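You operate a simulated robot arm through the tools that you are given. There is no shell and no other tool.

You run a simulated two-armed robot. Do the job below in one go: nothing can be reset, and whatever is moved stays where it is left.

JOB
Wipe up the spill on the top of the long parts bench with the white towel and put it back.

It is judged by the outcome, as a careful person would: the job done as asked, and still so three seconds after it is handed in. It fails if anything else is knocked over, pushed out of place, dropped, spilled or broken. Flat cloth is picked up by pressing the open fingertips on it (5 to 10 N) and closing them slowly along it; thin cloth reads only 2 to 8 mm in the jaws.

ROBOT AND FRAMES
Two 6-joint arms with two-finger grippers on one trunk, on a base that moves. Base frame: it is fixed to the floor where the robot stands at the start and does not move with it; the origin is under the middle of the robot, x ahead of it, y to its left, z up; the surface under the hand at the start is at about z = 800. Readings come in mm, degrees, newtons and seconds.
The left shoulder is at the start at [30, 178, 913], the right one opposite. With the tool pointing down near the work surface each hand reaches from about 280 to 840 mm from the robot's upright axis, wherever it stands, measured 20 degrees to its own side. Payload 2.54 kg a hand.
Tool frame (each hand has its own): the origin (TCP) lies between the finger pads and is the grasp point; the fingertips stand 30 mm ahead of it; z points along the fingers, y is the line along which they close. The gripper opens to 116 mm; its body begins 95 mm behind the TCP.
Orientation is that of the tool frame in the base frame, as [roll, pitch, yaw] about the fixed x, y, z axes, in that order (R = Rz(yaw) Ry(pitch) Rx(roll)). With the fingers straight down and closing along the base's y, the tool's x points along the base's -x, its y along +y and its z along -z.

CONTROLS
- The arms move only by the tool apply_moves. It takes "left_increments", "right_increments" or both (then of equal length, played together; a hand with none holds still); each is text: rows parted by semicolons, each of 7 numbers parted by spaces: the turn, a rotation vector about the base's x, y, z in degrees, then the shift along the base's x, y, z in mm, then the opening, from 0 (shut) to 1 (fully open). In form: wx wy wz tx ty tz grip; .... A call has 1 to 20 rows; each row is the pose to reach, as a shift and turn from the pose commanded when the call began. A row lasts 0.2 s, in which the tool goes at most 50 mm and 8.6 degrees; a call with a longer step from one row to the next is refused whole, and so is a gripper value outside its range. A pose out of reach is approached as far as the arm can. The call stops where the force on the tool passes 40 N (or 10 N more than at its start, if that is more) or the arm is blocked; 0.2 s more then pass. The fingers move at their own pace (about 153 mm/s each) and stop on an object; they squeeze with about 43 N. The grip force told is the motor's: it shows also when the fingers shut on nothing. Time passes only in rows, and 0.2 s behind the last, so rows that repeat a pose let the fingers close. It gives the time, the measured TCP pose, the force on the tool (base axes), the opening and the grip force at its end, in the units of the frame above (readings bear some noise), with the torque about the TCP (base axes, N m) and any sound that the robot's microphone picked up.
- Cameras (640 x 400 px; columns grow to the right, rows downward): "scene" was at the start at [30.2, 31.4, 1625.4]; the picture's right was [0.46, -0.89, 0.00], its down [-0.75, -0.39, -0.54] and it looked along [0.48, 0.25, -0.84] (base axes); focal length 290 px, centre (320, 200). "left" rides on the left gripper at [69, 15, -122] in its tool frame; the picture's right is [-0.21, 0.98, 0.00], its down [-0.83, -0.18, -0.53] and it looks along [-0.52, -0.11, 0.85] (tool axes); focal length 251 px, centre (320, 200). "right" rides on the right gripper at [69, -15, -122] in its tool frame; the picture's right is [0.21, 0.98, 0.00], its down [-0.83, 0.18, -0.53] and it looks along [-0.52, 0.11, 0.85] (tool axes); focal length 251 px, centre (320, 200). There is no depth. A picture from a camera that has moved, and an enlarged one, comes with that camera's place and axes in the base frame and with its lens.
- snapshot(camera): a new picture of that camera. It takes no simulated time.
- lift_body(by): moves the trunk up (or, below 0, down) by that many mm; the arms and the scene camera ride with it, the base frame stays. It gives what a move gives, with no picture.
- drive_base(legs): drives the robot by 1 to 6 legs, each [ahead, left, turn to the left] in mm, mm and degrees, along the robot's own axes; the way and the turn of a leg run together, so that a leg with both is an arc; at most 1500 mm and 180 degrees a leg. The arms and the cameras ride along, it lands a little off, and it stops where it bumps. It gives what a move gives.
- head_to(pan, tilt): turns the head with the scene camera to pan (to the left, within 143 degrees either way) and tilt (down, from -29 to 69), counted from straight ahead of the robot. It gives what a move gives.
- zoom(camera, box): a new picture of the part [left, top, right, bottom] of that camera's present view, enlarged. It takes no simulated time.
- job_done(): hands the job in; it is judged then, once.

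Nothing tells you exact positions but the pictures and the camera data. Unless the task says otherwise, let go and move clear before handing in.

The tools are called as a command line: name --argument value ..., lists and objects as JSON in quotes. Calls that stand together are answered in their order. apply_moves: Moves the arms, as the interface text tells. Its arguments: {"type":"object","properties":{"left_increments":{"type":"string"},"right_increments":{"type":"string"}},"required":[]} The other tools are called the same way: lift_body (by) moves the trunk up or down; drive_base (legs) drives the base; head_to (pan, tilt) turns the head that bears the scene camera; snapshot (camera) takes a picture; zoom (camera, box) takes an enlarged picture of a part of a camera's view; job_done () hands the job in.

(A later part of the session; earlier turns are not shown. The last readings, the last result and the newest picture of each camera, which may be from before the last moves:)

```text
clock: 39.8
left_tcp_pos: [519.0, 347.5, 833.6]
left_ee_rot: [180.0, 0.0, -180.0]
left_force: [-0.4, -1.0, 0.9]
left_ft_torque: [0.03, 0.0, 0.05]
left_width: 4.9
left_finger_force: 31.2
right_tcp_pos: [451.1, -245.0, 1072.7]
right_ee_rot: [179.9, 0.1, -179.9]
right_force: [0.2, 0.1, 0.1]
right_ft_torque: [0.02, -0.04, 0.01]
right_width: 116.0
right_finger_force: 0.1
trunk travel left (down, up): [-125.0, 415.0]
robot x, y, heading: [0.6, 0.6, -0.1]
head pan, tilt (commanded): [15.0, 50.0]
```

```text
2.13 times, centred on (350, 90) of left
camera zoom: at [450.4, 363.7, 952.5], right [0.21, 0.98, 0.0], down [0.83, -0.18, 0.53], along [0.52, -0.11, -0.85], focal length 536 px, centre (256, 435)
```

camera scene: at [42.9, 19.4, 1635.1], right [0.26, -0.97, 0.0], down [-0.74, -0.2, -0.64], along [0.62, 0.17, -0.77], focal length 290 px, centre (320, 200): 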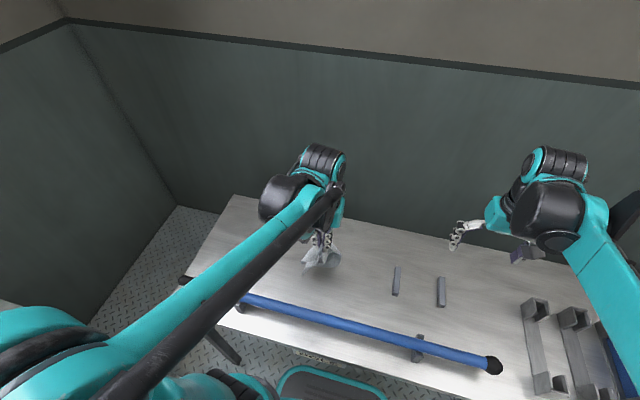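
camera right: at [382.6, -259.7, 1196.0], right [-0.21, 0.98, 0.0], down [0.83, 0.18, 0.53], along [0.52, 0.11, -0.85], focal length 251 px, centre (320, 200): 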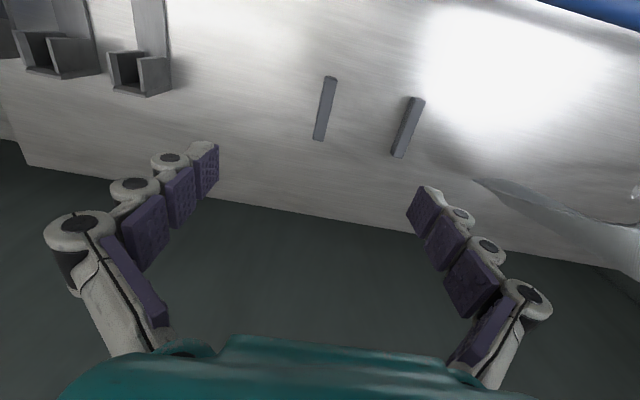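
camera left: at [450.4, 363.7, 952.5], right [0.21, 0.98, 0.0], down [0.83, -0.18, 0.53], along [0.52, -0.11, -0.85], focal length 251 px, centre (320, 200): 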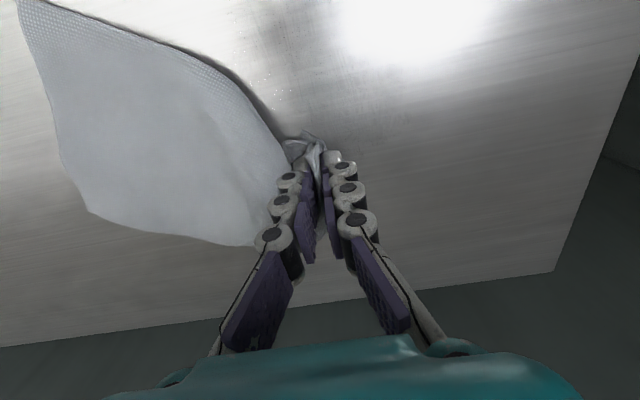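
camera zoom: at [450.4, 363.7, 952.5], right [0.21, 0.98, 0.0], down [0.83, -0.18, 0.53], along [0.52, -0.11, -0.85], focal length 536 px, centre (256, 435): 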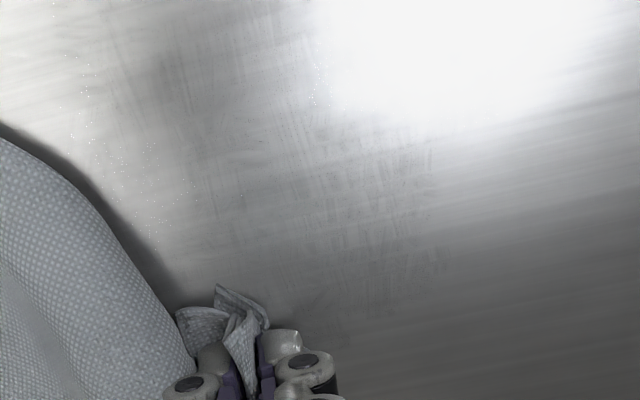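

A thin film remains, so I'll continue with firmer contact, 2.5 mm lower, over the rest of the area.

apply_moves --left_increments "0 0 0 -2 0 -2.5 0; 0 0 0 -27 1 -2.5 0; 0 0 0 -54 2 -2.5 0; 0 0 0 -81 3 -2.5 0; 0 0 0 -108 4 -2.5 0; 0 0 0 -134 5 -2.5 0; 0 0 0 -134 13 -2.5 0; 0 0 0 -108 14 -2.5 0; 0 0 0 -81 15 -2.5 0; 0 0 0 -54 16 -2.5 0; 0 0 0 -27 17 -2.5 0; 0 0 0 -2 18 -2.5 0; 0 0 0 -2 26 -2.5 0; 0 0 0 -27 27 -2.5 0; 0 0 0 -54 28 -2.5 0; 0 0 0 -81 29 -2.5 0; 0 0 0 -108 30 -2.5 0; 0 0 0 -134 31 -2.5 0"

snapshot --camera "left"

```text
clock: 43.6
left_tcp_pos: [384.0, 379.8, 830.6]
left_ee_rot: [179.9, 0.0, -180.0]
left_force: [3.3, 0.4, 44.0]
left_ft_torque: [-0.68, -0.13, 0.01]
left_width: 4.0
left_finger_force: 35.1
right_tcp_pos: [449.4, -247.8, 1072.9]
right_ee_rot: [179.9, 0.0, 180.0]
right_force: [0.4, -0.1, 0.3]
right_ft_torque: [-0.01, 0.01, 0.02]
right_width: 115.9
right_finger_force: 0.1
trunk travel left (down, up): [-125.0, 415.0]
robot x, y, heading: [0.0, -1.4, 0.0]
head pan, tilt (commanded): [15.0, 50.0]
```

```text
taken
camera left: at [315.0, 394.3, 950.9], right [0.21, 0.98, 0.0], down [0.83, -0.18, 0.53], along [0.52, -0.11, -0.85], focal length 251 px, centre (320, 200)
```

left: 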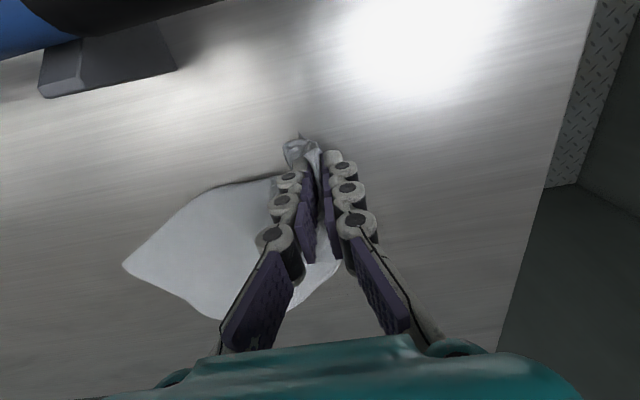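

Force rose to 44 N from bunched cloth, so I'll lift off now, hang the towel again and look at the surface.

apply_moves --left_increments "0 0 0 2 -1 20 0; 0 0 0 4 -5 45 0; 0 0 0 6 -13 70 0; 0 0 0 8 -24 95 0; 0 0 0 10 -40 120 0; 0 0 0 12 -60 145 0; 0 0 0 14 -82 165 0; 0 0 0 16 -106 183 0; 0 0 0 16 -132 198 0; 0 0 0 16 -160 210 0; 0 0 0 16 -190 218 0; 0 0 0 16 -220 222 0; 0 0 0 16 -250 224 0; 0 0 0 16 -265 222 0; 0 0 0 16 -270 220 0; 0 0 0 16 -270 220 0; 0 0 0 16 -270 220 0"

snapshot --camera "left"

zoom --camera "left" --box '[420, 20, 620, 160]'

zoom --camera "scene" --box '[180, 190, 360, 300]'

```text
clock: 47.2
left_tcp_pos: [403.0, 108.0, 1048.8]
left_ee_rot: [179.9, -0.1, 179.9]
left_force: [-0.3, 0.3, 1.0]
left_ft_torque: [-0.04, 0.01, 0.0]
left_width: 2.0
left_finger_force: 27.0
right_tcp_pos: [451.3, -244.5, 1074.7]
right_ee_rot: [180.0, 0.1, 180.0]
right_force: [0.0, 0.0, -0.1]
right_ft_torque: [-0.01, -0.02, 0.0]
right_width: 116.1
right_finger_force: 0.1
trunk travel left (down, up): [-125.0, 415.0]
robot x, y, heading: [0.7, -3.6, -0.1]
head pan, tilt (commanded): [15.0, 50.0]
```

```text
taken
camera left: at [333.7, 123.7, 1170.1], right [0.21, 0.98, 0.0], down [0.83, -0.18, 0.53], along [0.52, -0.11, -0.85], focal length 251 px, centre (320, 200)
```

left: 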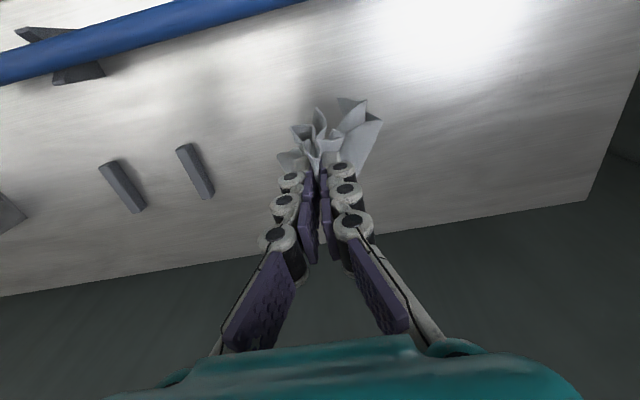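

```text
2.86 times, centred on (520, 90) of left
camera zoom: at [333.7, 123.7, 1170.1], right [0.21, 0.98, 0.0], down [0.83, -0.18, 0.53], along [0.52, -0.11, -0.85], focal length 718 px, centre (-251, 514)
```

zoom: 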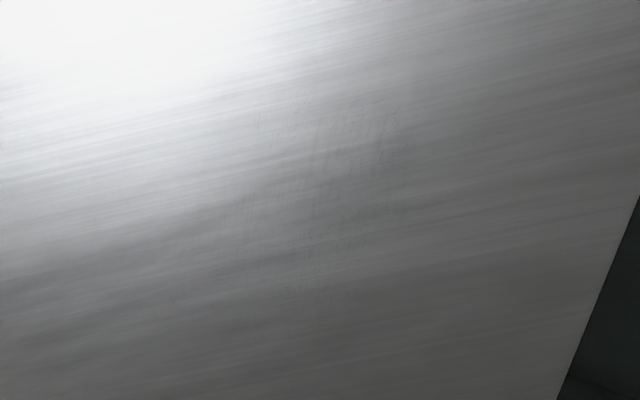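

```text
3.56 times, centred on (270, 245) of scene
camera zoom: at [42.9, 19.2, 1635.1], right [0.26, -0.97, 0.0], down [-0.74, -0.2, -0.64], along [0.62, 0.17, -0.77], focal length 1030 px, centre (498, 40)
```

zoom: 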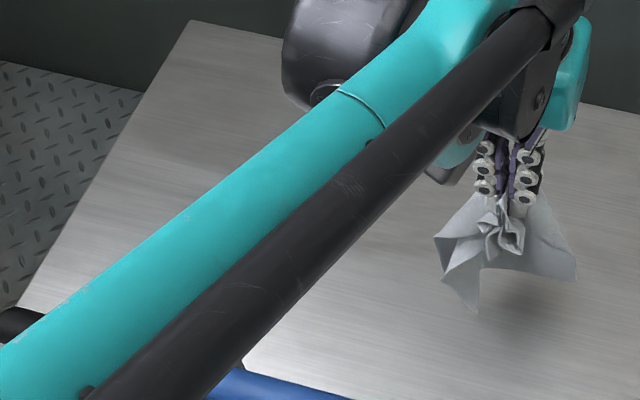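

Only the faintest traces remain around x 400–460, y 350–410. I'll do one more careful pass over y 325–425 to finish it.

apply_moves --left_increments "0 0 0 0 22 -4 0; 0 0 0 0 45 -10 0; 0 0 0 0 67 -17 0; 0 0 0 0 90 -26 0; 0 0 0 0 110 -38 0; 0 0 0 0 129 -52 0; 0 0 0 0 148 -69 0; 0 0 0 0 164 -87 0; 0 0 0 0 179 -108 0; 0 0 0 0 191 -128 0; 0 0 0 0 200 -152 0; 0 0 0 0 207 -174 0; 0 0 0 0 212 -195 0; 0 0 0 0 215 -208 0; 0 0 0 0 216 -214 0; 0 0 0 0 216 -217 0; 0 0 0 0 217 -217 0"

snapshot --camera "left"

```text
clock: 50.8
left_tcp_pos: [401.7, 327.3, 833.0]
left_ee_rot: [-180.0, 0.0, -180.0]
left_force: [0.7, -1.9, 7.4]
left_ft_torque: [-0.17, -0.02, -0.03]
left_width: 1.7
left_finger_force: 30.8
right_tcp_pos: [450.8, -244.3, 1072.6]
right_ee_rot: [-180.0, 0.1, 179.9]
right_force: [0.2, 0.3, -0.3]
right_ft_torque: [0.01, 0.0, 0.04]
right_width: 116.0
right_finger_force: 0.1
trunk travel left (down, up): [-125.0, 415.0]
robot x, y, heading: [1.3, -0.3, 0.3]
head pan, tilt (commanded): [15.0, 50.0]
```

```text
taken
camera left: at [332.9, 342.6, 953.3], right [0.21, 0.98, 0.0], down [0.83, -0.18, 0.53], along [0.52, -0.11, -0.85], focal length 251 px, centre (320, 200)
```

left: 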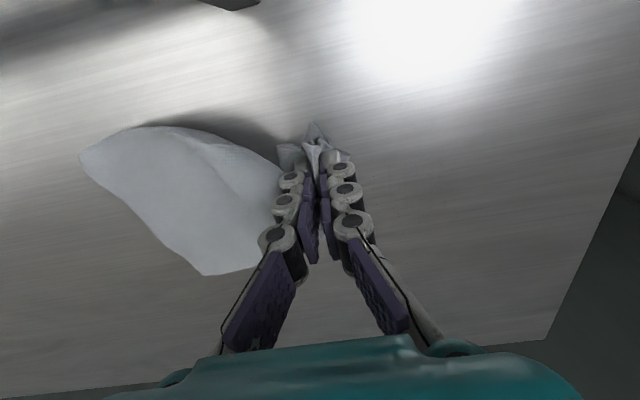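

Light contact is made again. I'll run fine strokes, 1 mm lower, from here toward the left.

apply_moves --left_increments "0 0 0 -10 2 -1 0; 0 0 0 15 4 -1 0; 0 0 0 42 5 -1 0; 0 0 0 70 6 -1 0; 0 0 0 97 7 -1 0; 0 0 0 97 16 -1 0; 0 0 0 70 17 -1 0; 0 0 0 42 18 -1 0; 0 0 0 15 19 -1 0; 0 0 0 -10 20 -1 0; 0 0 0 -10 29 -1 0; 0 0 0 15 30 -1 0; 0 0 0 42 31 -1 0; 0 0 0 70 32 -1 0; 0 0 0 97 33 -1 0"

snapshot --camera "left"

```text
clock: 54.0
left_tcp_pos: [498.5, 361.1, 831.4]
left_ee_rot: [-180.0, 0.0, 180.0]
left_force: [1.1, 0.4, 2.3]
left_ft_torque: [-0.27, 0.11, 0.02]
left_width: 5.4
left_finger_force: 37.7
right_tcp_pos: [450.6, -245.9, 1072.3]
right_ee_rot: [-180.0, 0.1, 180.0]
right_force: [0.3, 1.1, -0.5]
right_ft_torque: [0.01, -0.01, -0.03]
right_width: 116.0
right_finger_force: 0.0
trunk travel left (down, up): [-125.0, 415.0]
robot x, y, heading: [1.5, 0.6, -0.0]
head pan, tilt (commanded): [15.0, 50.0]
```

```text
taken
camera left: at [429.3, 375.8, 951.9], right [0.21, 0.98, 0.0], down [0.83, -0.18, 0.53], along [0.52, -0.11, -0.85], focal length 251 px, centre (320, 200)
```

left: 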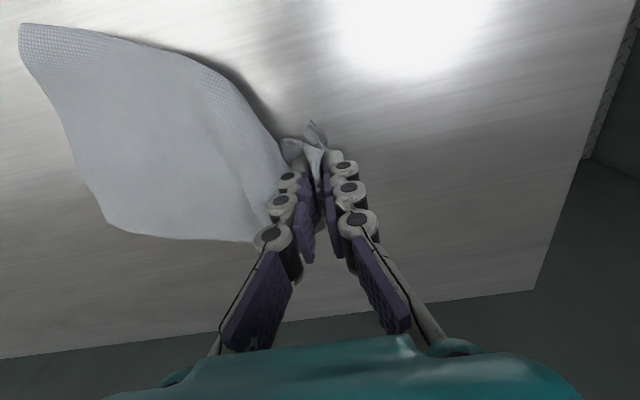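

apply_moves --left_increments "0 0 0 0 9 -1 0; 0 0 0 -27 10 -1 0; 0 0 0 -54 11 -1 0; 0 0 0 -81 12 -0.5 0; 0 0 0 -108 13 0 0; 0 0 0 -108 22 0 0; 0 0 0 -81 23 0 0; 0 0 0 -54 24 -0.5 0; 0 0 0 -27 25 -1 0; 0 0 0 0 26 -1 0; 0 0 0 0 35 -1 0; 0 0 0 -27 36 -1 0; 0 0 0 -54 37 -1 0; 0 0 0 -81 38 -0.5 0; 0 0 0 -108 39 0 0; 0 0 0 -108 48 0 0; 0 0 0 -81 49 0 0; 0 0 0 -54 50 -0.5 0; 0 0 0 -27 51 -1 0; 0 0 0 0 52 -1 0"

snapshot --camera "left"

zoom --camera "left" --box '[140, 0, 440, 180]'

```text
clock: 58.2
left_tcp_pos: [498.0, 410.8, 832.5]
left_ee_rot: [-180.0, 0.1, -179.9]
left_force: [0.8, 0.6, 3.0]
left_ft_torque: [0.58, 0.01, 0.04]
left_width: 2.4
left_finger_force: 28.2
right_tcp_pos: [451.4, -245.5, 1073.0]
right_ee_rot: [-179.9, 0.1, -180.0]
right_force: [0.2, -0.3, 0.6]
right_ft_torque: [0.0, -0.01, 0.0]
right_width: 116.1
right_finger_force: 0.0
trunk travel left (down, up): [-125.0, 415.0]
robot x, y, heading: [-0.7, 1.0, -0.2]
head pan, tilt (commanded): [15.0, 50.0]
```

```text
taken
camera left: at [430.0, 426.7, 951.7], right [0.21, 0.98, 0.0], down [0.83, -0.18, 0.53], along [0.52, -0.11, -0.85], focal length 251 px, centre (320, 200)
```

left: 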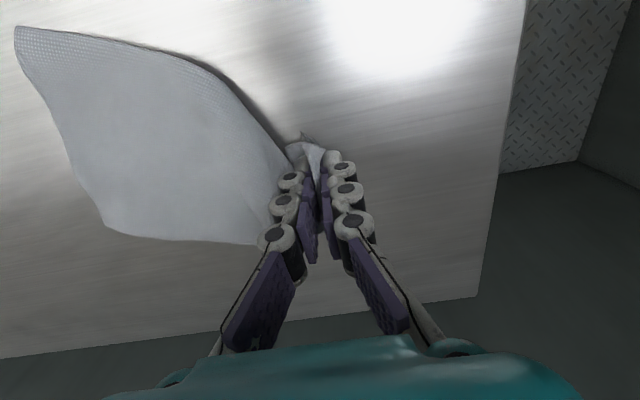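

```text
2.13 times, centred on (290, 90) of left
camera zoom: at [430.0, 426.7, 951.7], right [0.21, 0.98, 0.0], down [0.83, -0.18, 0.53], along [0.52, -0.11, -0.85], focal length 536 px, centre (384, 435)
```

zoom: 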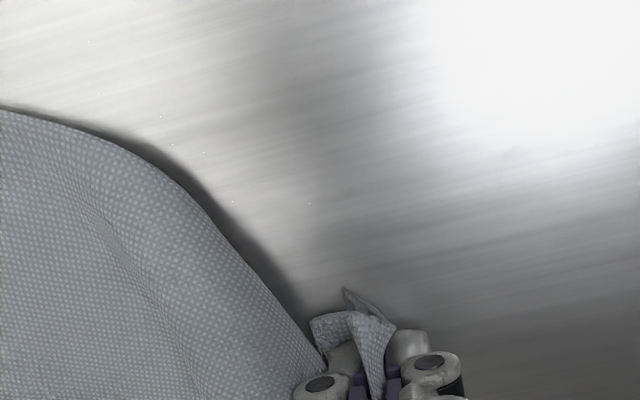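

The surface here looks clean apart from a few tiny specks. I'll lift the towel, hang it over its own place and inspect the whole area.

apply_moves --left_increments "0 0 0 -2 -1 20 0; 0 0 0 -8 -5 45 0; 0 0 0 -14 -13 70 0; 0 0 0 -22 -24 95 0; 0 0 0 -30 -40 120 0; 0 0 0 -40 -60 145 0; 0 0 0 -50 -82 165 0; 0 0 0 -60 -106 183 0; 0 0 0 -70 -132 198 0; 0 0 0 -80 -160 210 0; 0 0 0 -90 -190 218 0; 0 0 0 -95 -220 222 0; 0 0 0 -97 -250 224 0; 0 0 0 -97 -280 224 0; 0 0 0 -97 -300 224 0; 0 0 0 -97 -303 224 0; 0 0 0 -97 -303 222 0; 0 0 0 -97 -303 220 0; 0 0 0 -97 -303 220 0"

snapshot --camera "left"

zoom --camera "left" --box '[400, 0, 640, 160]'

snapshot --camera "scene"

```text
clock: 62.2
left_tcp_pos: [402.8, 107.3, 1051.3]
left_ee_rot: [-179.9, 0.0, 180.0]
left_force: [0.0, 0.1, -1.8]
left_ft_torque: [-0.01, 0.0, 0.0]
left_width: 5.7
left_finger_force: 32.6
right_tcp_pos: [451.0, -244.0, 1072.5]
right_ee_rot: [-179.9, 0.0, -180.0]
right_force: [0.2, -0.8, 0.8]
right_ft_torque: [-0.02, 0.02, -0.01]
right_width: 115.9
right_finger_force: 0.1
trunk travel left (down, up): [-125.0, 415.0]
robot x, y, heading: [-2.0, -1.2, -0.1]
head pan, tilt (commanded): [15.0, 50.0]
```

```text
taken
camera left: at [333.3, 123.2, 1171.3], right [0.21, 0.98, 0.0], down [0.83, -0.18, 0.53], along [0.52, -0.11, -0.85], focal length 251 px, centre (320, 200)
```

left: 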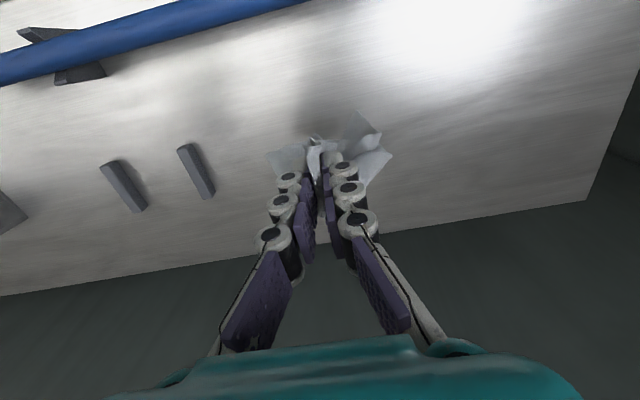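

```text
2.50 times, centred on (520, 80) of left
camera zoom: at [333.3, 123.2, 1171.3], right [0.21, 0.98, 0.0], down [0.83, -0.18, 0.53], along [0.52, -0.11, -0.85], focal length 629 px, centre (-180, 500)
```

zoom: 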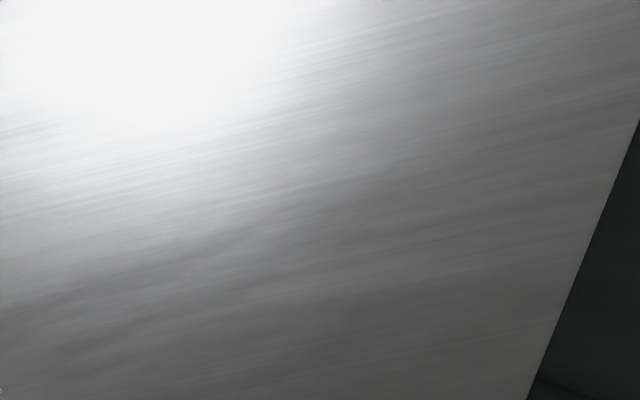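

```text
taken
camera scene: at [42.8, 19.3, 1635.1], right [0.26, -0.97, 0.0], down [-0.74, -0.2, -0.64], along [0.62, 0.17, -0.77], focal length 290 px, centre (320, 200)
```

scene: 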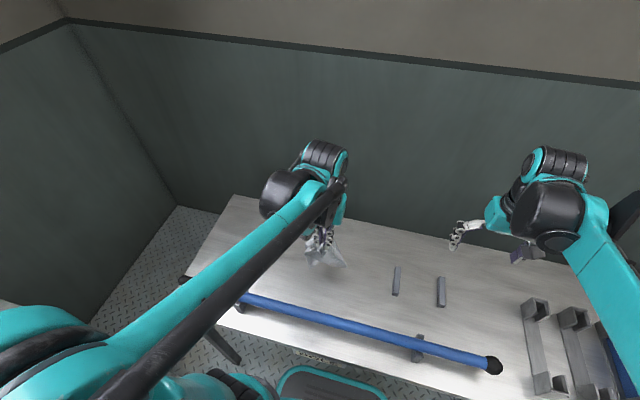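

The bench is clean. Next I'll carry the towel to the far end of its original place, let it settle, and lay it down by drawing the hand back toward the near end.

apply_moves --left_increments "0 0 0 15 -4 6 0; 0 0 0 35 -10 12 0; 0 0 0 58 -16 16 0; 0 0 0 81 -22 18 0; 0 0 0 104 -28 18 0; 0 0 0 127 -34 18 0; 0 0 0 150 -40 18 0; 0 0 0 172 -46 18 0; 0 0 0 192 -52 18 0; 0 0 0 208 -57 18 0; 0 0 0 218 -60 18 0; 0 0 0 222 -60 18 0; 0 0 0 222 -60 18 0; 0 0 0 222 -60 18 0; 0 0 0 222 -60 18 0; 0 0 0 222 -60 18 0; 0 0 0 222 -60 18 0"

snapshot --camera "scene"

zoom --camera "scene" --box '[310, 150, 450, 270]'

zoom --camera "right" --box '[380, 80, 640, 280]'

```text
clock: 65.8
left_tcp_pos: [623.5, 48.7, 1068.6]
left_ee_rot: [-179.9, 0.1, 180.0]
left_force: [1.0, -2.0, -1.5]
left_ft_torque: [0.0, -0.06, -0.01]
left_width: 2.5
left_finger_force: 27.5
right_tcp_pos: [451.4, -244.1, 1073.8]
right_ee_rot: [180.0, 0.1, 179.9]
right_force: [0.3, -0.6, 0.6]
right_ft_torque: [0.01, 0.01, -0.01]
right_width: 115.9
right_finger_force: 0.1
trunk travel left (down, up): [-125.0, 415.0]
robot x, y, heading: [3.6, -0.6, -0.1]
head pan, tilt (commanded): [15.0, 50.0]
```

```text
taken
camera scene: at [42.8, 19.2, 1635.1], right [0.26, -0.97, 0.0], down [-0.74, -0.2, -0.64], along [0.62, 0.17, -0.77], focal length 290 px, centre (320, 200)
```

scene: 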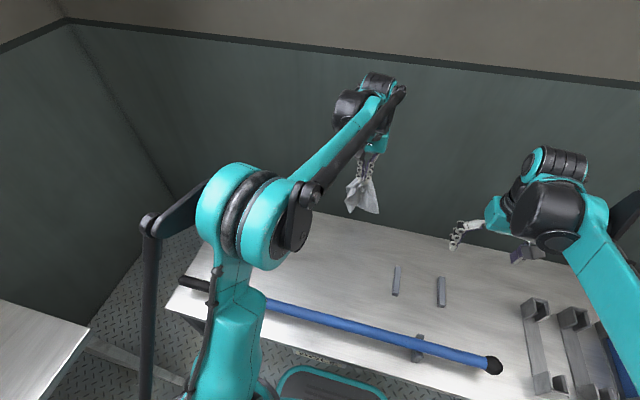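

```text
3.33 times, centred on (380, 210) of scene
camera zoom: at [42.8, 19.2, 1635.1], right [0.26, -0.97, 0.0], down [-0.74, -0.2, -0.64], along [0.62, 0.17, -0.77], focal length 966 px, centre (120, 167)
```

zoom: 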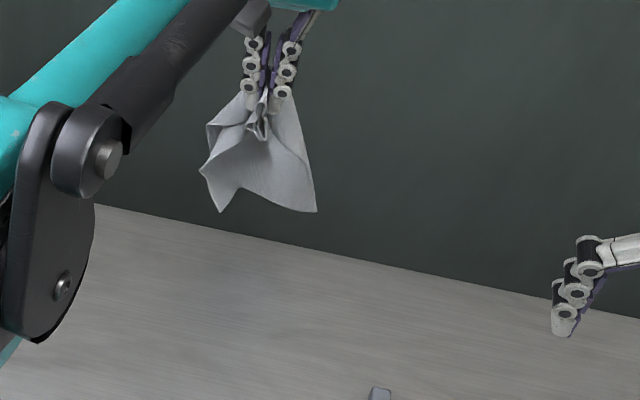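

```text
2.00 times, centred on (510, 180) of right
camera zoom: at [382.5, -259.8, 1196.0], right [-0.21, 0.98, 0.0], down [0.83, 0.18, 0.53], along [0.52, 0.11, -0.85], focal length 503 px, centre (-60, 240)
```

zoom: 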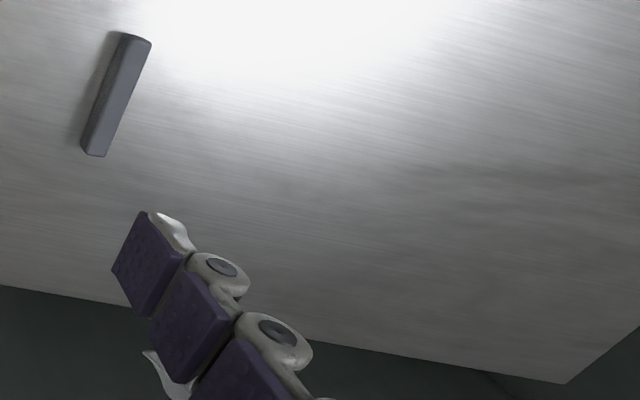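

The towel hangs over the far end of its place. I'll lay it down while drawing the hand toward the near end, finishing with a short drag to straighten it.

apply_moves --left_increments "0 0 0 -4 0 -25 0; 0 0 0 -8 0 -45 0; 0 0 0 -8 0 -54 0; 0 0 0 -32 0 -55 0; 0 0 0 -56 0 -60 0; 0 0 0 -80 1 -66 0; 0 0 0 -102 1 -75 0; 0 0 0 -123 2 -87 0; 0 0 0 -142 2 -101 0; 0 0 0 -159 2 -117 0; 0 0 0 -174 3 -135 0; 0 0 0 -186 3 -154 0; 0 0 0 -196 3 -174 0; 0 0 0 -203 4 -196 0; 0 0 0 -207 4 -218 0; 0 0 0 -208 4 -232 0; 0 0 0 -208 4 -232 0"

snapshot --camera "scene"

snapshot --camera "left"

snapshot --camera "right"

```text
clock: 69.4
left_tcp_pos: [416.0, 50.9, 836.5]
left_ee_rot: [180.0, -0.1, -180.0]
left_force: [0.5, -1.4, -1.8]
left_ft_torque: [0.03, 0.05, 0.01]
left_width: 5.6
left_finger_force: 38.1
right_tcp_pos: [450.9, -243.7, 1073.5]
right_ee_rot: [-179.9, 0.1, 180.0]
right_force: [0.1, 0.2, 0.9]
right_ft_torque: [0.02, -0.01, 0.0]
right_width: 116.2
right_finger_force: 0.1
trunk travel left (down, up): [-125.0, 415.0]
robot x, y, heading: [-0.4, 1.9, 0.1]
head pan, tilt (commanded): [15.0, 50.0]
```

```text
taken
camera scene: at [42.8, 19.4, 1635.1], right [0.26, -0.97, 0.0], down [-0.74, -0.2, -0.64], along [0.62, 0.17, -0.77], focal length 290 px, centre (320, 200)
```

scene: 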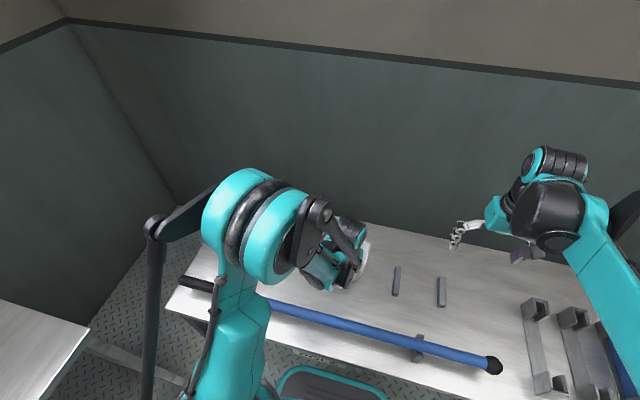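

```text
taken
camera left: at [347.5, 67.2, 956.9], right [0.21, 0.98, 0.0], down [0.83, -0.18, 0.53], along [0.52, -0.11, -0.85], focal length 251 px, centre (320, 200)
```

left: 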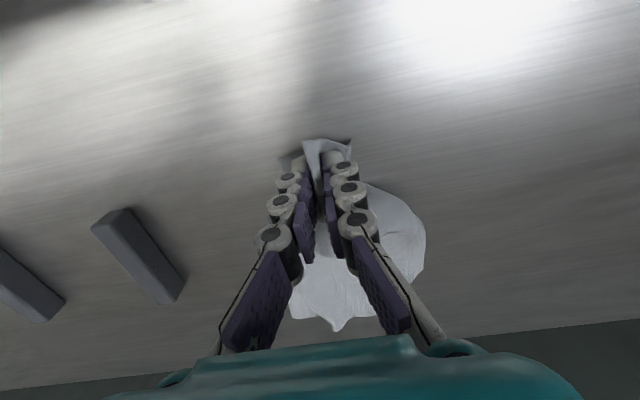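

```text
taken
camera right: at [382.5, -259.7, 1196.0], right [-0.21, 0.98, 0.0], down [0.83, 0.18, 0.53], along [0.52, 0.11, -0.85], focal length 251 px, centre (320, 200)
```

right: 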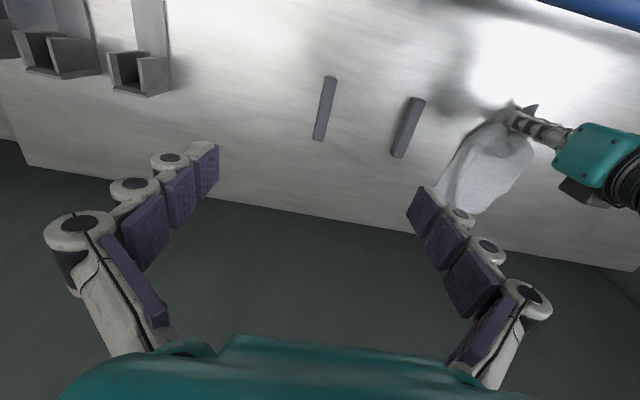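

The towel is down, with the hand at its near end. I'll zoom in to see its shape.

zoom --camera "right" --box '[420, 70, 600, 230]'

zoom --camera "left" --box '[220, 110, 480, 350]'

```text
2.50 times, centred on (510, 150) of right
camera zoom: at [382.5, -259.7, 1196.0], right [-0.21, 0.98, 0.0], down [0.83, 0.18, 0.53], along [0.52, 0.11, -0.85], focal length 629 px, centre (-155, 325)
```

zoom: 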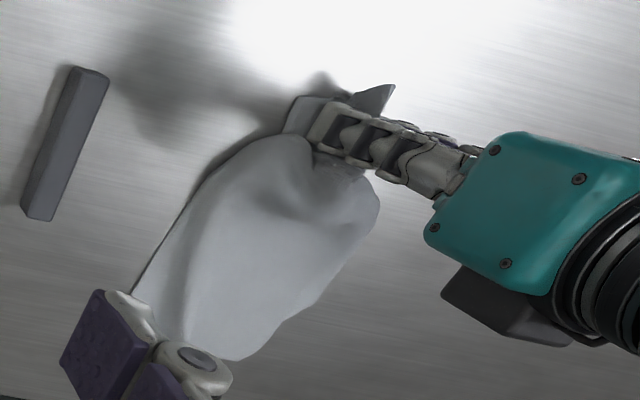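

```text
1.67 times, centred on (350, 230) of left
camera zoom: at [347.5, 67.2, 956.9], right [0.21, 0.98, 0.0], down [0.83, -0.18, 0.53], along [0.52, -0.11, -0.85], focal length 419 px, centre (270, 150)
```

zoom: 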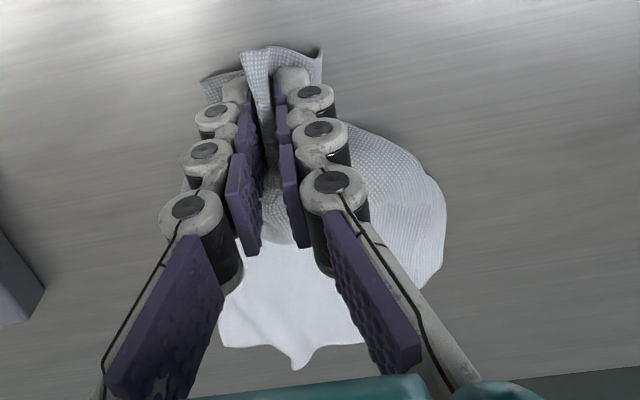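

The far end sits about right at x≈580–610, but the cloth is slack between. I'll draw the hand back toward the near-end position to take up the slack.

apply_moves --left_increments "0 0 0 -8 1 -2 0; 0 0 0 -16 1 -3 0; 0 0 0 -24 2 -3 0; 0 0 0 -30 2 -3 0; 0 0 0 -30 2 -3 0"

snapshot --camera "left"

zoom --camera "right" --box '[420, 70, 600, 230]'

```text
clock: 70.6
left_tcp_pos: [386.5, 53.9, 834.6]
left_ee_rot: [-180.0, 0.0, -180.0]
left_force: [0.4, 0.4, 0.9]
left_ft_torque: [0.1, -0.03, -0.01]
left_width: 2.2
left_finger_force: 27.4
right_tcp_pos: [450.7, -244.4, 1073.8]
right_ee_rot: [-180.0, 0.0, -179.9]
right_force: [0.3, -0.2, 0.0]
right_ft_torque: [-0.02, 0.02, 0.03]
right_width: 116.0
right_finger_force: 0.1
trunk travel left (down, up): [-125.0, 415.0]
robot x, y, heading: [0.0, 1.6, -0.1]
head pan, tilt (commanded): [15.0, 50.0]
```

```text
taken
camera left: at [317.8, 69.9, 954.7], right [0.21, 0.98, 0.0], down [0.83, -0.18, 0.53], along [0.52, -0.11, -0.85], focal length 251 px, centre (320, 200)
```

left: 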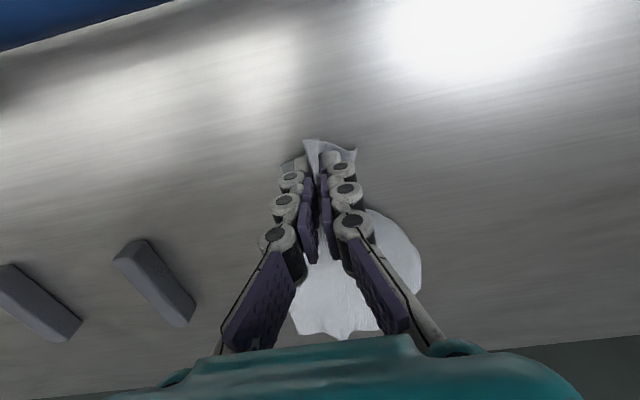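

```text
2.50 times, centred on (510, 150) of right
camera zoom: at [382.6, -259.6, 1196.0], right [-0.21, 0.98, 0.0], down [0.83, 0.18, 0.53], along [0.52, 0.11, -0.85], focal length 629 px, centre (-155, 325)
```

zoom: 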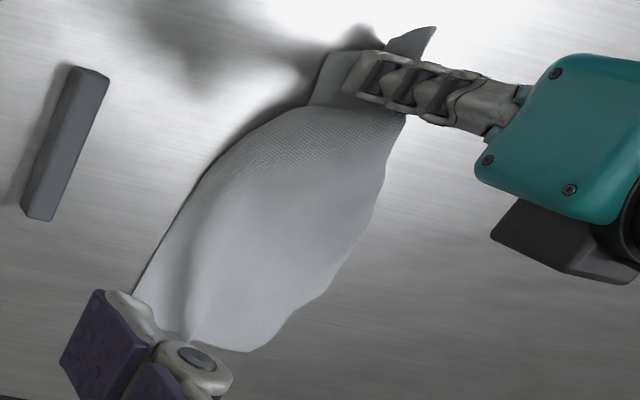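

The towel is nearly straight. I'll now press lightly and open the fingers slowly to spread the gathered cloth back out.

apply_moves --left_increments "0 0 0 0 0 -1.5 0; 0 0 0 0 0 -3 0; 0 0 0 0 0 -3.5 0"

```text
clock: 71.4
left_tcp_pos: [386.4, 53.9, 830.1]
left_ee_rot: [-179.9, 0.0, -180.0]
left_force: [-0.3, 0.0, 10.8]
left_ft_torque: [-0.27, 0.05, 0.02]
left_width: 5.5
left_finger_force: 39.6
right_tcp_pos: [450.3, -245.2, 1072.9]
right_ee_rot: [180.0, 0.0, -180.0]
right_force: [0.6, -0.6, -0.5]
right_ft_torque: [0.02, -0.01, 0.0]
right_width: 116.0
right_finger_force: 0.0
trunk travel left (down, up): [-125.0, 415.0]
robot x, y, heading: [-0.4, -0.5, -0.2]
head pan, tilt (commanded): [15.0, 50.0]
```

apply_moves --left_increments "0 0 0 0 0 0 0.05; 0 0 0 0 0 0 0.08; 0 0 0 0 0 0 0.11; 0 0 0 0 0 0 0.14; 0 0 0 0 0 0 0.17; 0 0 0 0 0 0 0.2; 0 0 0 0 0 0 0.23; 0 0 0 0 0 0 0.26; 0 0 0 0 0 0 0.29; 0 0 0 0 0 0 0.32; 0 0 0 0 0 0 0.35; 0 0 0 0 0 0 0.38; 0 0 0 0 0 0 0.41"

snapshot --camera "left"

zoom --camera "right" --box '[420, 70, 600, 230]'

```text
clock: 74.2
left_tcp_pos: [385.7, 55.0, 830.6]
left_ee_rot: [180.0, 0.0, 180.0]
left_force: [-1.8, 0.7, 5.2]
left_ft_torque: [0.03, -0.01, 0.0]
left_width: 48.6
left_finger_force: 0.0
right_tcp_pos: [451.3, -245.3, 1073.6]
right_ee_rot: [180.0, -0.1, 180.0]
right_force: [0.5, 0.3, -0.1]
right_ft_torque: [-0.01, 0.0, -0.01]
right_width: 116.1
right_finger_force: 0.1
trunk travel left (down, up): [-125.0, 415.0]
robot x, y, heading: [0.7, 3.5, 0.1]
head pan, tilt (commanded): [15.0, 50.0]
```

```text
taken
camera left: at [317.2, 70.0, 951.0], right [0.21, 0.98, 0.0], down [0.83, -0.18, 0.53], along [0.52, -0.11, -0.85], focal length 251 px, centre (320, 200)
```

left: 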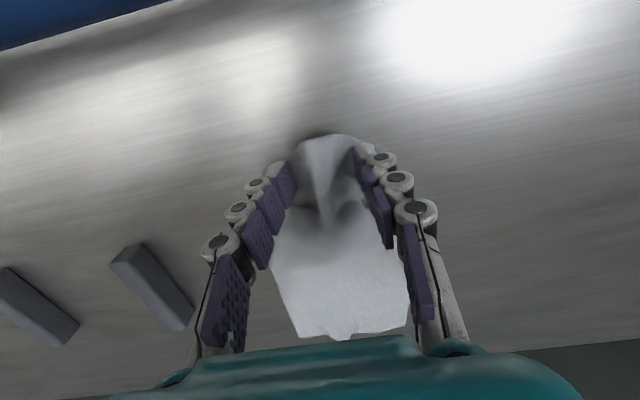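

```text
2.50 times, centred on (510, 150) of right
camera zoom: at [382.3, -259.7, 1196.1], right [-0.21, 0.98, 0.0], down [0.83, 0.18, 0.53], along [0.52, 0.11, -0.85], focal length 629 px, centre (-155, 325)
```

zoom: 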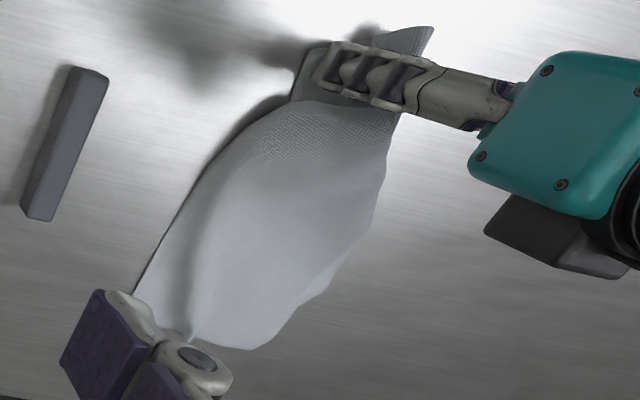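

The ridge is opening up. I'll keep spreading slowly under the light press to pull the near end out to its full width.

apply_moves --left_increments "0 0 0 0 0 0 0.44; 0 0 0 0 0 0 0.47; 0 0 0 0 0 0 0.5; 0 0 0 0 0 0 0.53; 0 0 0 0 0 0 0.56; 0 0 0 0 0 0 0.59; 0 0 0 0 0 0 0.62; 0 0 0 0 0 0 0.65; 0 0 0 0 0 0 0.68; 0 0 0 0 0 0 0.71; 0 0 0 0 0 0 0.74; 0 0 0 0 0 0 0.77; 0 0 0 0 0 0 0.8"

snapshot --camera "left"

zoom --camera "right" --box '[420, 70, 600, 230]'

```text
clock: 77.0
left_tcp_pos: [385.8, 53.6, 831.1]
left_ee_rot: [-180.0, 0.1, -180.0]
left_force: [0.2, -0.2, 0.1]
left_ft_torque: [0.0, 0.01, 0.01]
left_width: 92.9
left_finger_force: 0.0
right_tcp_pos: [451.0, -246.0, 1072.9]
right_ee_rot: [180.0, 0.0, 179.9]
right_force: [0.4, -0.1, 0.7]
right_ft_torque: [-0.02, 0.01, 0.01]
right_width: 116.2
right_finger_force: 0.0
trunk travel left (down, up): [-125.0, 415.0]
robot x, y, heading: [1.7, -0.6, -0.0]
head pan, tilt (commanded): [15.0, 50.0]
```

```text
taken
camera left: at [317.4, 70.0, 950.9], right [0.21, 0.98, 0.0], down [0.83, -0.18, 0.53], along [0.52, -0.11, -0.85], focal length 251 px, centre (320, 200)
```

left: 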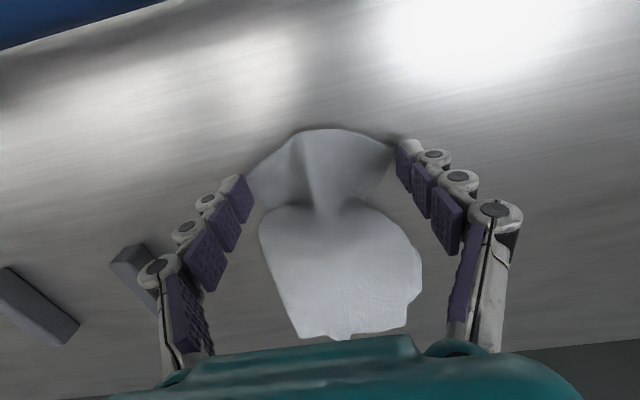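

```text
2.50 times, centred on (510, 150) of right
camera zoom: at [382.6, -259.7, 1196.0], right [-0.21, 0.98, 0.0], down [0.83, 0.18, 0.53], along [0.52, 0.11, -0.85], focal length 629 px, centre (-155, 325)
```

zoom: 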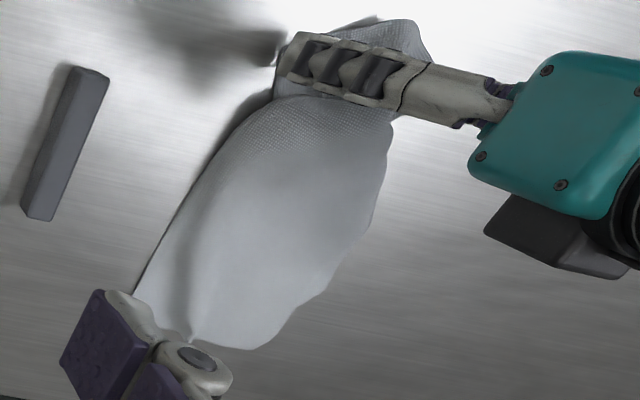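

The near end has spread nicely. I'll raise the hand straight up to the reference pose and compare with the original view.

apply_moves --left_increments "0 0 0 0 0 10 0.82; 0 0 0 0 0 25 0.85; 0 0 0 1 0 50 0.9; 0 0 0 3 0 80 1; 0 0 0 5 -1 110 1; 0 0 0 7 -1 135 1; 0 0 0 8 -1 150 1; 0 0 0 8 -1 150 1"

snapshot --camera "left"

zoom --camera "left" --box '[220, 50, 420, 270]'

zoom --camera "right" --box '[420, 40, 640, 230]'

```text
clock: 78.8
left_tcp_pos: [394.1, 52.5, 981.0]
left_ee_rot: [180.0, 0.0, -180.0]
left_force: [-0.7, 0.4, -0.1]
left_ft_torque: [-0.02, -0.02, 0.03]
left_width: 115.9
left_finger_force: 0.0
right_tcp_pos: [450.8, -246.0, 1073.0]
right_ee_rot: [-179.9, 0.0, 179.9]
right_force: [0.4, -0.3, -0.1]
right_ft_torque: [0.01, 0.03, 0.01]
right_width: 116.0
right_finger_force: 0.0
trunk travel left (down, up): [-125.0, 415.0]
robot x, y, heading: [-3.9, -2.3, 0.0]
head pan, tilt (commanded): [15.0, 50.0]
```

```text
taken
camera left: at [325.3, 68.7, 1102.1], right [0.21, 0.98, 0.0], down [0.83, -0.18, 0.53], along [0.52, -0.11, -0.85], focal length 251 px, centre (320, 200)
```

left: 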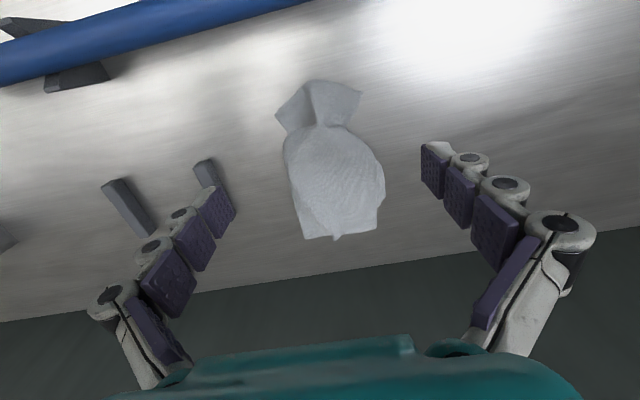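

```text
1.82 times, centred on (320, 160) of left
camera zoom: at [325.3, 68.7, 1102.1], right [0.21, 0.98, 0.0], down [0.83, -0.18, 0.53], along [0.52, -0.11, -0.85], focal length 457 px, centre (320, 273)
```

zoom: 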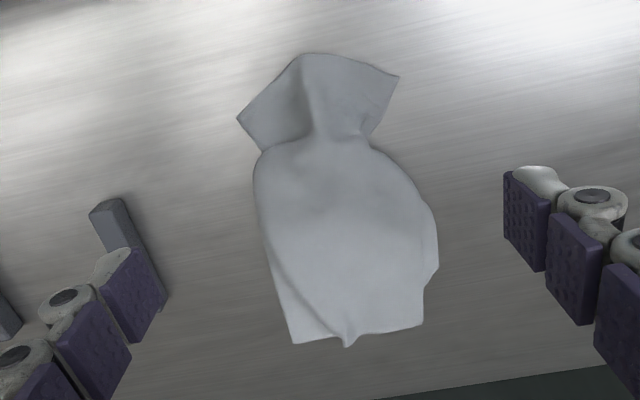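

```text
2.11 times, centred on (530, 135) of right
camera zoom: at [382.7, -259.7, 1195.9], right [-0.21, 0.98, 0.0], down [0.83, 0.18, 0.53], along [0.52, 0.11, -0.85], focal length 529 px, centre (-122, 337)
```

zoom: 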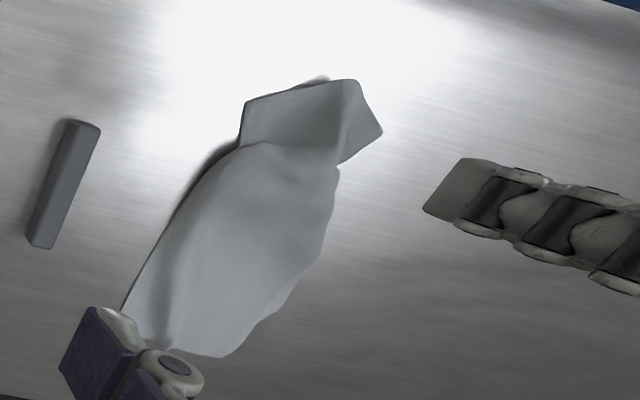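

The towel is back within a few mm of its place (centre ≈ (475, 50) against (479, 50) before), but its near part is pinched in at x≈412. I'll smooth it by pressing lightly there and spreading the fingers.

apply_moves --left_increments "0 0 0 6 -1 -20 0.8; 0 0 0 12 -3 -50 0.5; 0 0 0 18 -4 -85 0.3; 0 0 0 20 -4 -115 0.3; 0 0 0 20 -4 -132 0.3; 0 0 0 20 -4 -142 0.3; 0 0 0 20 -4 -147 0.3; 0 0 0 20 -4 -149 0.3"

snapshot --camera "left"

```text
clock: 80.8
left_tcp_pos: [412.7, 48.7, 831.6]
left_ee_rot: [180.0, 0.1, 179.9]
left_force: [-2.0, -2.3, 28.3]
left_ft_torque: [-0.06, 0.01, 0.0]
left_width: 4.3
left_finger_force: 33.2
right_tcp_pos: [450.9, -245.4, 1073.9]
right_ee_rot: [179.9, 0.1, -180.0]
right_force: [1.3, -1.7, -0.3]
right_ft_torque: [0.01, 0.02, 0.0]
right_width: 116.0
right_finger_force: 0.1
trunk travel left (down, up): [-125.0, 415.0]
robot x, y, heading: [-0.9, 3.2, -0.0]
head pan, tilt (commanded): [15.0, 50.0]
stopped in row 8 (left hand): the force on the tool passed its limit at 53 N (the readings are from after the stop); the commanded pose is now the measured one
```

```text
taken
camera left: at [344.5, 64.5, 952.1], right [0.21, 0.98, 0.0], down [0.82, -0.18, 0.54], along [0.52, -0.11, -0.84], focal length 251 px, centre (320, 200)
```

left: 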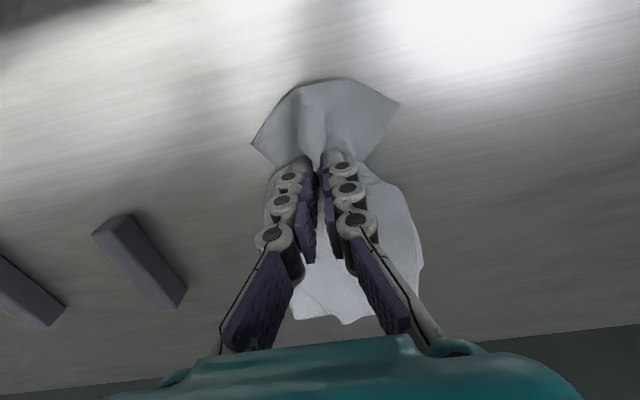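

The press passed its limit and the fingers shut on the cloth. I'll ease up slightly and open slowly again, spreading the waist.

apply_moves --left_increments "0 0 0 0 0 1 0.03; 0 0 0 0 0 1 0.06; 0 0 0 0 0 1 0.1; 0 0 0 0 0 1 0.13; 0 0 0 0 0 1 0.16; 0 0 0 0 0 1 0.19; 0 0 0 0 0 1 0.22; 0 0 0 0 0 1 0.25; 0 0 0 0 0 1 0.28"

snapshot --camera "left"

```text
clock: 82.8
left_tcp_pos: [414.3, 50.0, 831.8]
left_ee_rot: [-180.0, 0.2, 180.0]
left_force: [0.7, -0.1, 4.5]
left_ft_torque: [-0.01, 0.01, 0.0]
left_width: 31.6
left_finger_force: 5.0
right_tcp_pos: [451.1, -243.5, 1072.2]
right_ee_rot: [180.0, 0.0, 180.0]
right_force: [0.8, 0.7, 1.1]
right_ft_torque: [0.0, 0.01, 0.02]
right_width: 116.1
right_finger_force: 0.1
trunk travel left (down, up): [-125.0, 415.0]
robot x, y, heading: [-1.5, 1.7, -0.1]
head pan, tilt (commanded): [15.0, 50.0]
```

```text
taken
camera left: at [344.8, 64.8, 952.5], right [0.21, 0.98, 0.0], down [0.83, -0.18, 0.53], along [0.52, -0.11, -0.84], focal length 251 px, centre (320, 200)
```

left: 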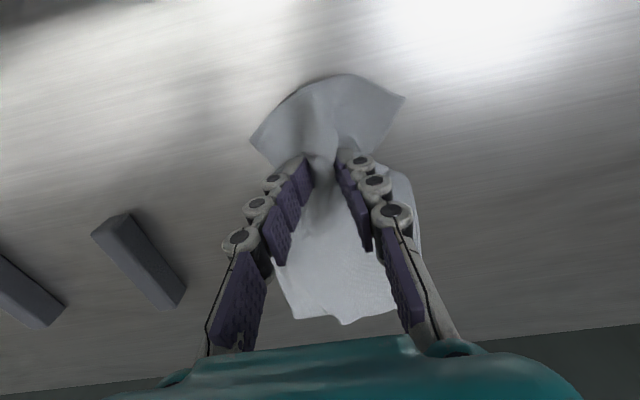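

The press is about 4.5 N and the cloth spreads with the fingers. I'll keep pressing about 0.5 mm deeper and open wide slowly.

apply_moves --left_increments "0 0 0 0 0 -0.5 0.31; 0 0 0 0 0 -0.5 0.34; 0 0 0 0 0 -0.5 0.37; 0 0 0 0 0 -0.5 0.4; 0 0 0 0 0 -0.5 0.43; 0 0 0 0 0 -0.5 0.46; 0 0 0 0 0 -0.5 0.49; 0 0 0 0 0 -0.5 0.52; 0 0 0 0 0 -0.5 0.55; 0 0 0 0 0 -0.5 0.58; 0 0 0 0 0 -0.5 0.61; 0 0 0 0 0 -0.5 0.64; 0 0 0 0 0 -0.5 0.67; 0 0 0 0 0 -0.5 0.7; 0 0 0 0 0 -0.5 0.73; 0 0 0 0 0 -0.5 0.76; 0 0 0 0 0 -0.5 0.79; 0 0 0 0 0 -0.5 0.82"

snapshot --camera "left"

```text
clock: 86.5
left_tcp_pos: [413.8, 49.7, 831.8]
left_ee_rot: [-179.9, 0.0, -179.9]
left_force: [0.5, -0.3, 0.0]
left_ft_torque: [0.01, 0.04, -0.04]
left_width: 95.3
left_finger_force: 0.1
right_tcp_pos: [451.1, -245.0, 1072.0]
right_ee_rot: [-179.9, 0.1, -179.9]
right_force: [-0.1, -1.1, 0.1]
right_ft_torque: [0.01, 0.0, -0.01]
right_width: 115.9
right_finger_force: 0.0
trunk travel left (down, up): [-125.0, 415.0]
robot x, y, heading: [0.7, -1.2, 0.1]
head pan, tilt (commanded): [15.0, 50.0]
```

```text
taken
camera left: at [345.1, 65.4, 951.7], right [0.21, 0.98, 0.0], down [0.83, -0.18, 0.53], along [0.52, -0.11, -0.84], focal length 251 px, centre (320, 200)
```

left: 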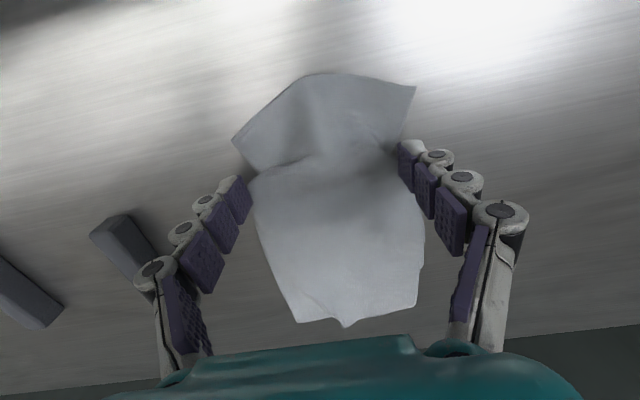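

The waist is mostly spread. The two near corners at about (382, 2) and (376, 113) still lag behind the original edge at x≈359, so I'll press on them with open fingers and draw them toward me.

apply_moves --left_increments "0 0 0 0 0 8 0.8; 0 0 0 0 0 20 0.75; 0 0 0 -10 2 20 0.72; 0 0 0 -20 3 18 0.7; 0 0 0 -22 3 10 0.7; 0 0 0 -22 3 4 0.7; 0 0 0 -22 3 1 0.7; 0 0 0 -22 3 0 0.7"

snapshot --camera "left"

```text
clock: 88.3
left_tcp_pos: [391.9, 50.9, 831.8]
left_ee_rot: [180.0, 0.0, 180.0]
left_force: [-1.0, -0.2, -0.6]
left_ft_torque: [-0.02, -0.01, 0.03]
left_width: 81.1
left_finger_force: 0.0
right_tcp_pos: [451.0, -244.4, 1071.8]
right_ee_rot: [-179.9, 0.0, -180.0]
right_force: [-1.1, -1.0, -0.2]
right_ft_torque: [-0.02, 0.03, 0.02]
right_width: 115.9
right_finger_force: 0.1
trunk travel left (down, up): [-125.0, 415.0]
robot x, y, heading: [-1.2, 0.2, -0.1]
head pan, tilt (commanded): [15.0, 50.0]
```

```text
taken
camera left: at [323.3, 67.4, 952.4], right [0.21, 0.98, 0.0], down [0.83, -0.18, 0.53], along [0.52, -0.11, -0.84], focal length 251 px, centre (320, 200)
```

left: 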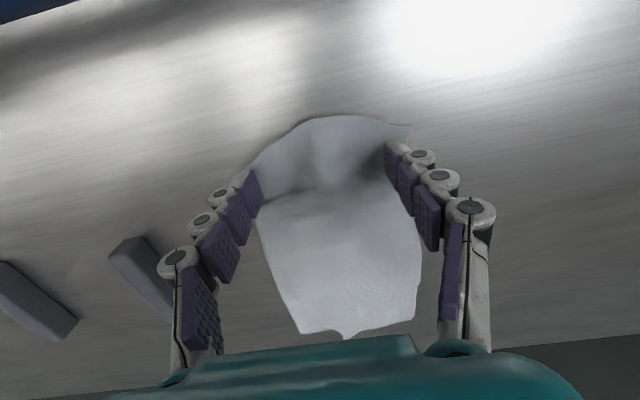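

apply_moves --left_increments "0 0 0 0 0 -1 0.7; 0 0 0 0 0 -2 0.7"

```text
clock: 89.0
left_tcp_pos: [391.3, 53.8, 829.8]
left_ee_rot: [180.0, 0.1, 180.0]
left_force: [0.4, -1.2, -0.5]
left_ft_torque: [0.0, 0.02, -0.01]
left_width: 81.4
left_finger_force: 0.2
right_tcp_pos: [450.8, -245.4, 1072.2]
right_ee_rot: [-180.0, 0.1, 180.0]
right_force: [-0.9, -0.7, 0.2]
right_ft_torque: [0.01, 0.01, 0.01]
right_width: 115.9
right_finger_force: 0.1
trunk travel left (down, up): [-125.0, 415.0]
robot x, y, heading: [-2.2, -0.1, 0.0]
head pan, tilt (commanded): [15.0, 50.0]
```

apply_moves --left_increments "0 0 0 0 0 -1 0.7; 0 0 0 0 0 -2 0.7; 0 0 0 0 0 -2 0.7"

```text
clock: 89.8
left_tcp_pos: [391.9, 54.2, 826.6]
left_ee_rot: [-179.9, 0.1, 180.0]
left_force: [-1.1, 0.5, 0.0]
left_ft_torque: [0.0, 0.02, 0.01]
left_width: 81.1
left_finger_force: 0.0
right_tcp_pos: [451.8, -244.7, 1072.6]
right_ee_rot: [-180.0, -0.1, -180.0]
right_force: [-0.2, -0.1, -0.8]
right_ft_torque: [0.01, 0.02, 0.02]
right_width: 115.8
right_finger_force: 0.1
trunk travel left (down, up): [-125.0, 415.0]
robot x, y, heading: [-4.3, -2.1, 0.2]
head pan, tilt (commanded): [15.0, 50.0]
```

apply_moves --left_increments "0 0 0 0 0 -1 0.7; 0 0 0 0 0 -2 0.7; 0 0 0 0 0 -2 0.7"

```text
clock: 90.5
left_tcp_pos: [392.7, 52.5, 825.4]
left_ee_rot: [-180.0, 0.0, 180.0]
left_force: [-1.1, -2.1, 20.4]
left_ft_torque: [-0.4, 0.15, 0.0]
left_width: 80.4
left_finger_force: 8.1
right_tcp_pos: [450.9, -244.6, 1072.5]
right_ee_rot: [-179.9, 0.0, 180.0]
right_force: [-0.9, -0.7, -0.8]
right_ft_torque: [-0.03, 0.02, 0.01]
right_width: 115.8
right_finger_force: 0.0
trunk travel left (down, up): [-125.0, 415.0]
robot x, y, heading: [-1.9, -4.5, 0.0]
head pan, tilt (commanded): [15.0, 50.0]
```

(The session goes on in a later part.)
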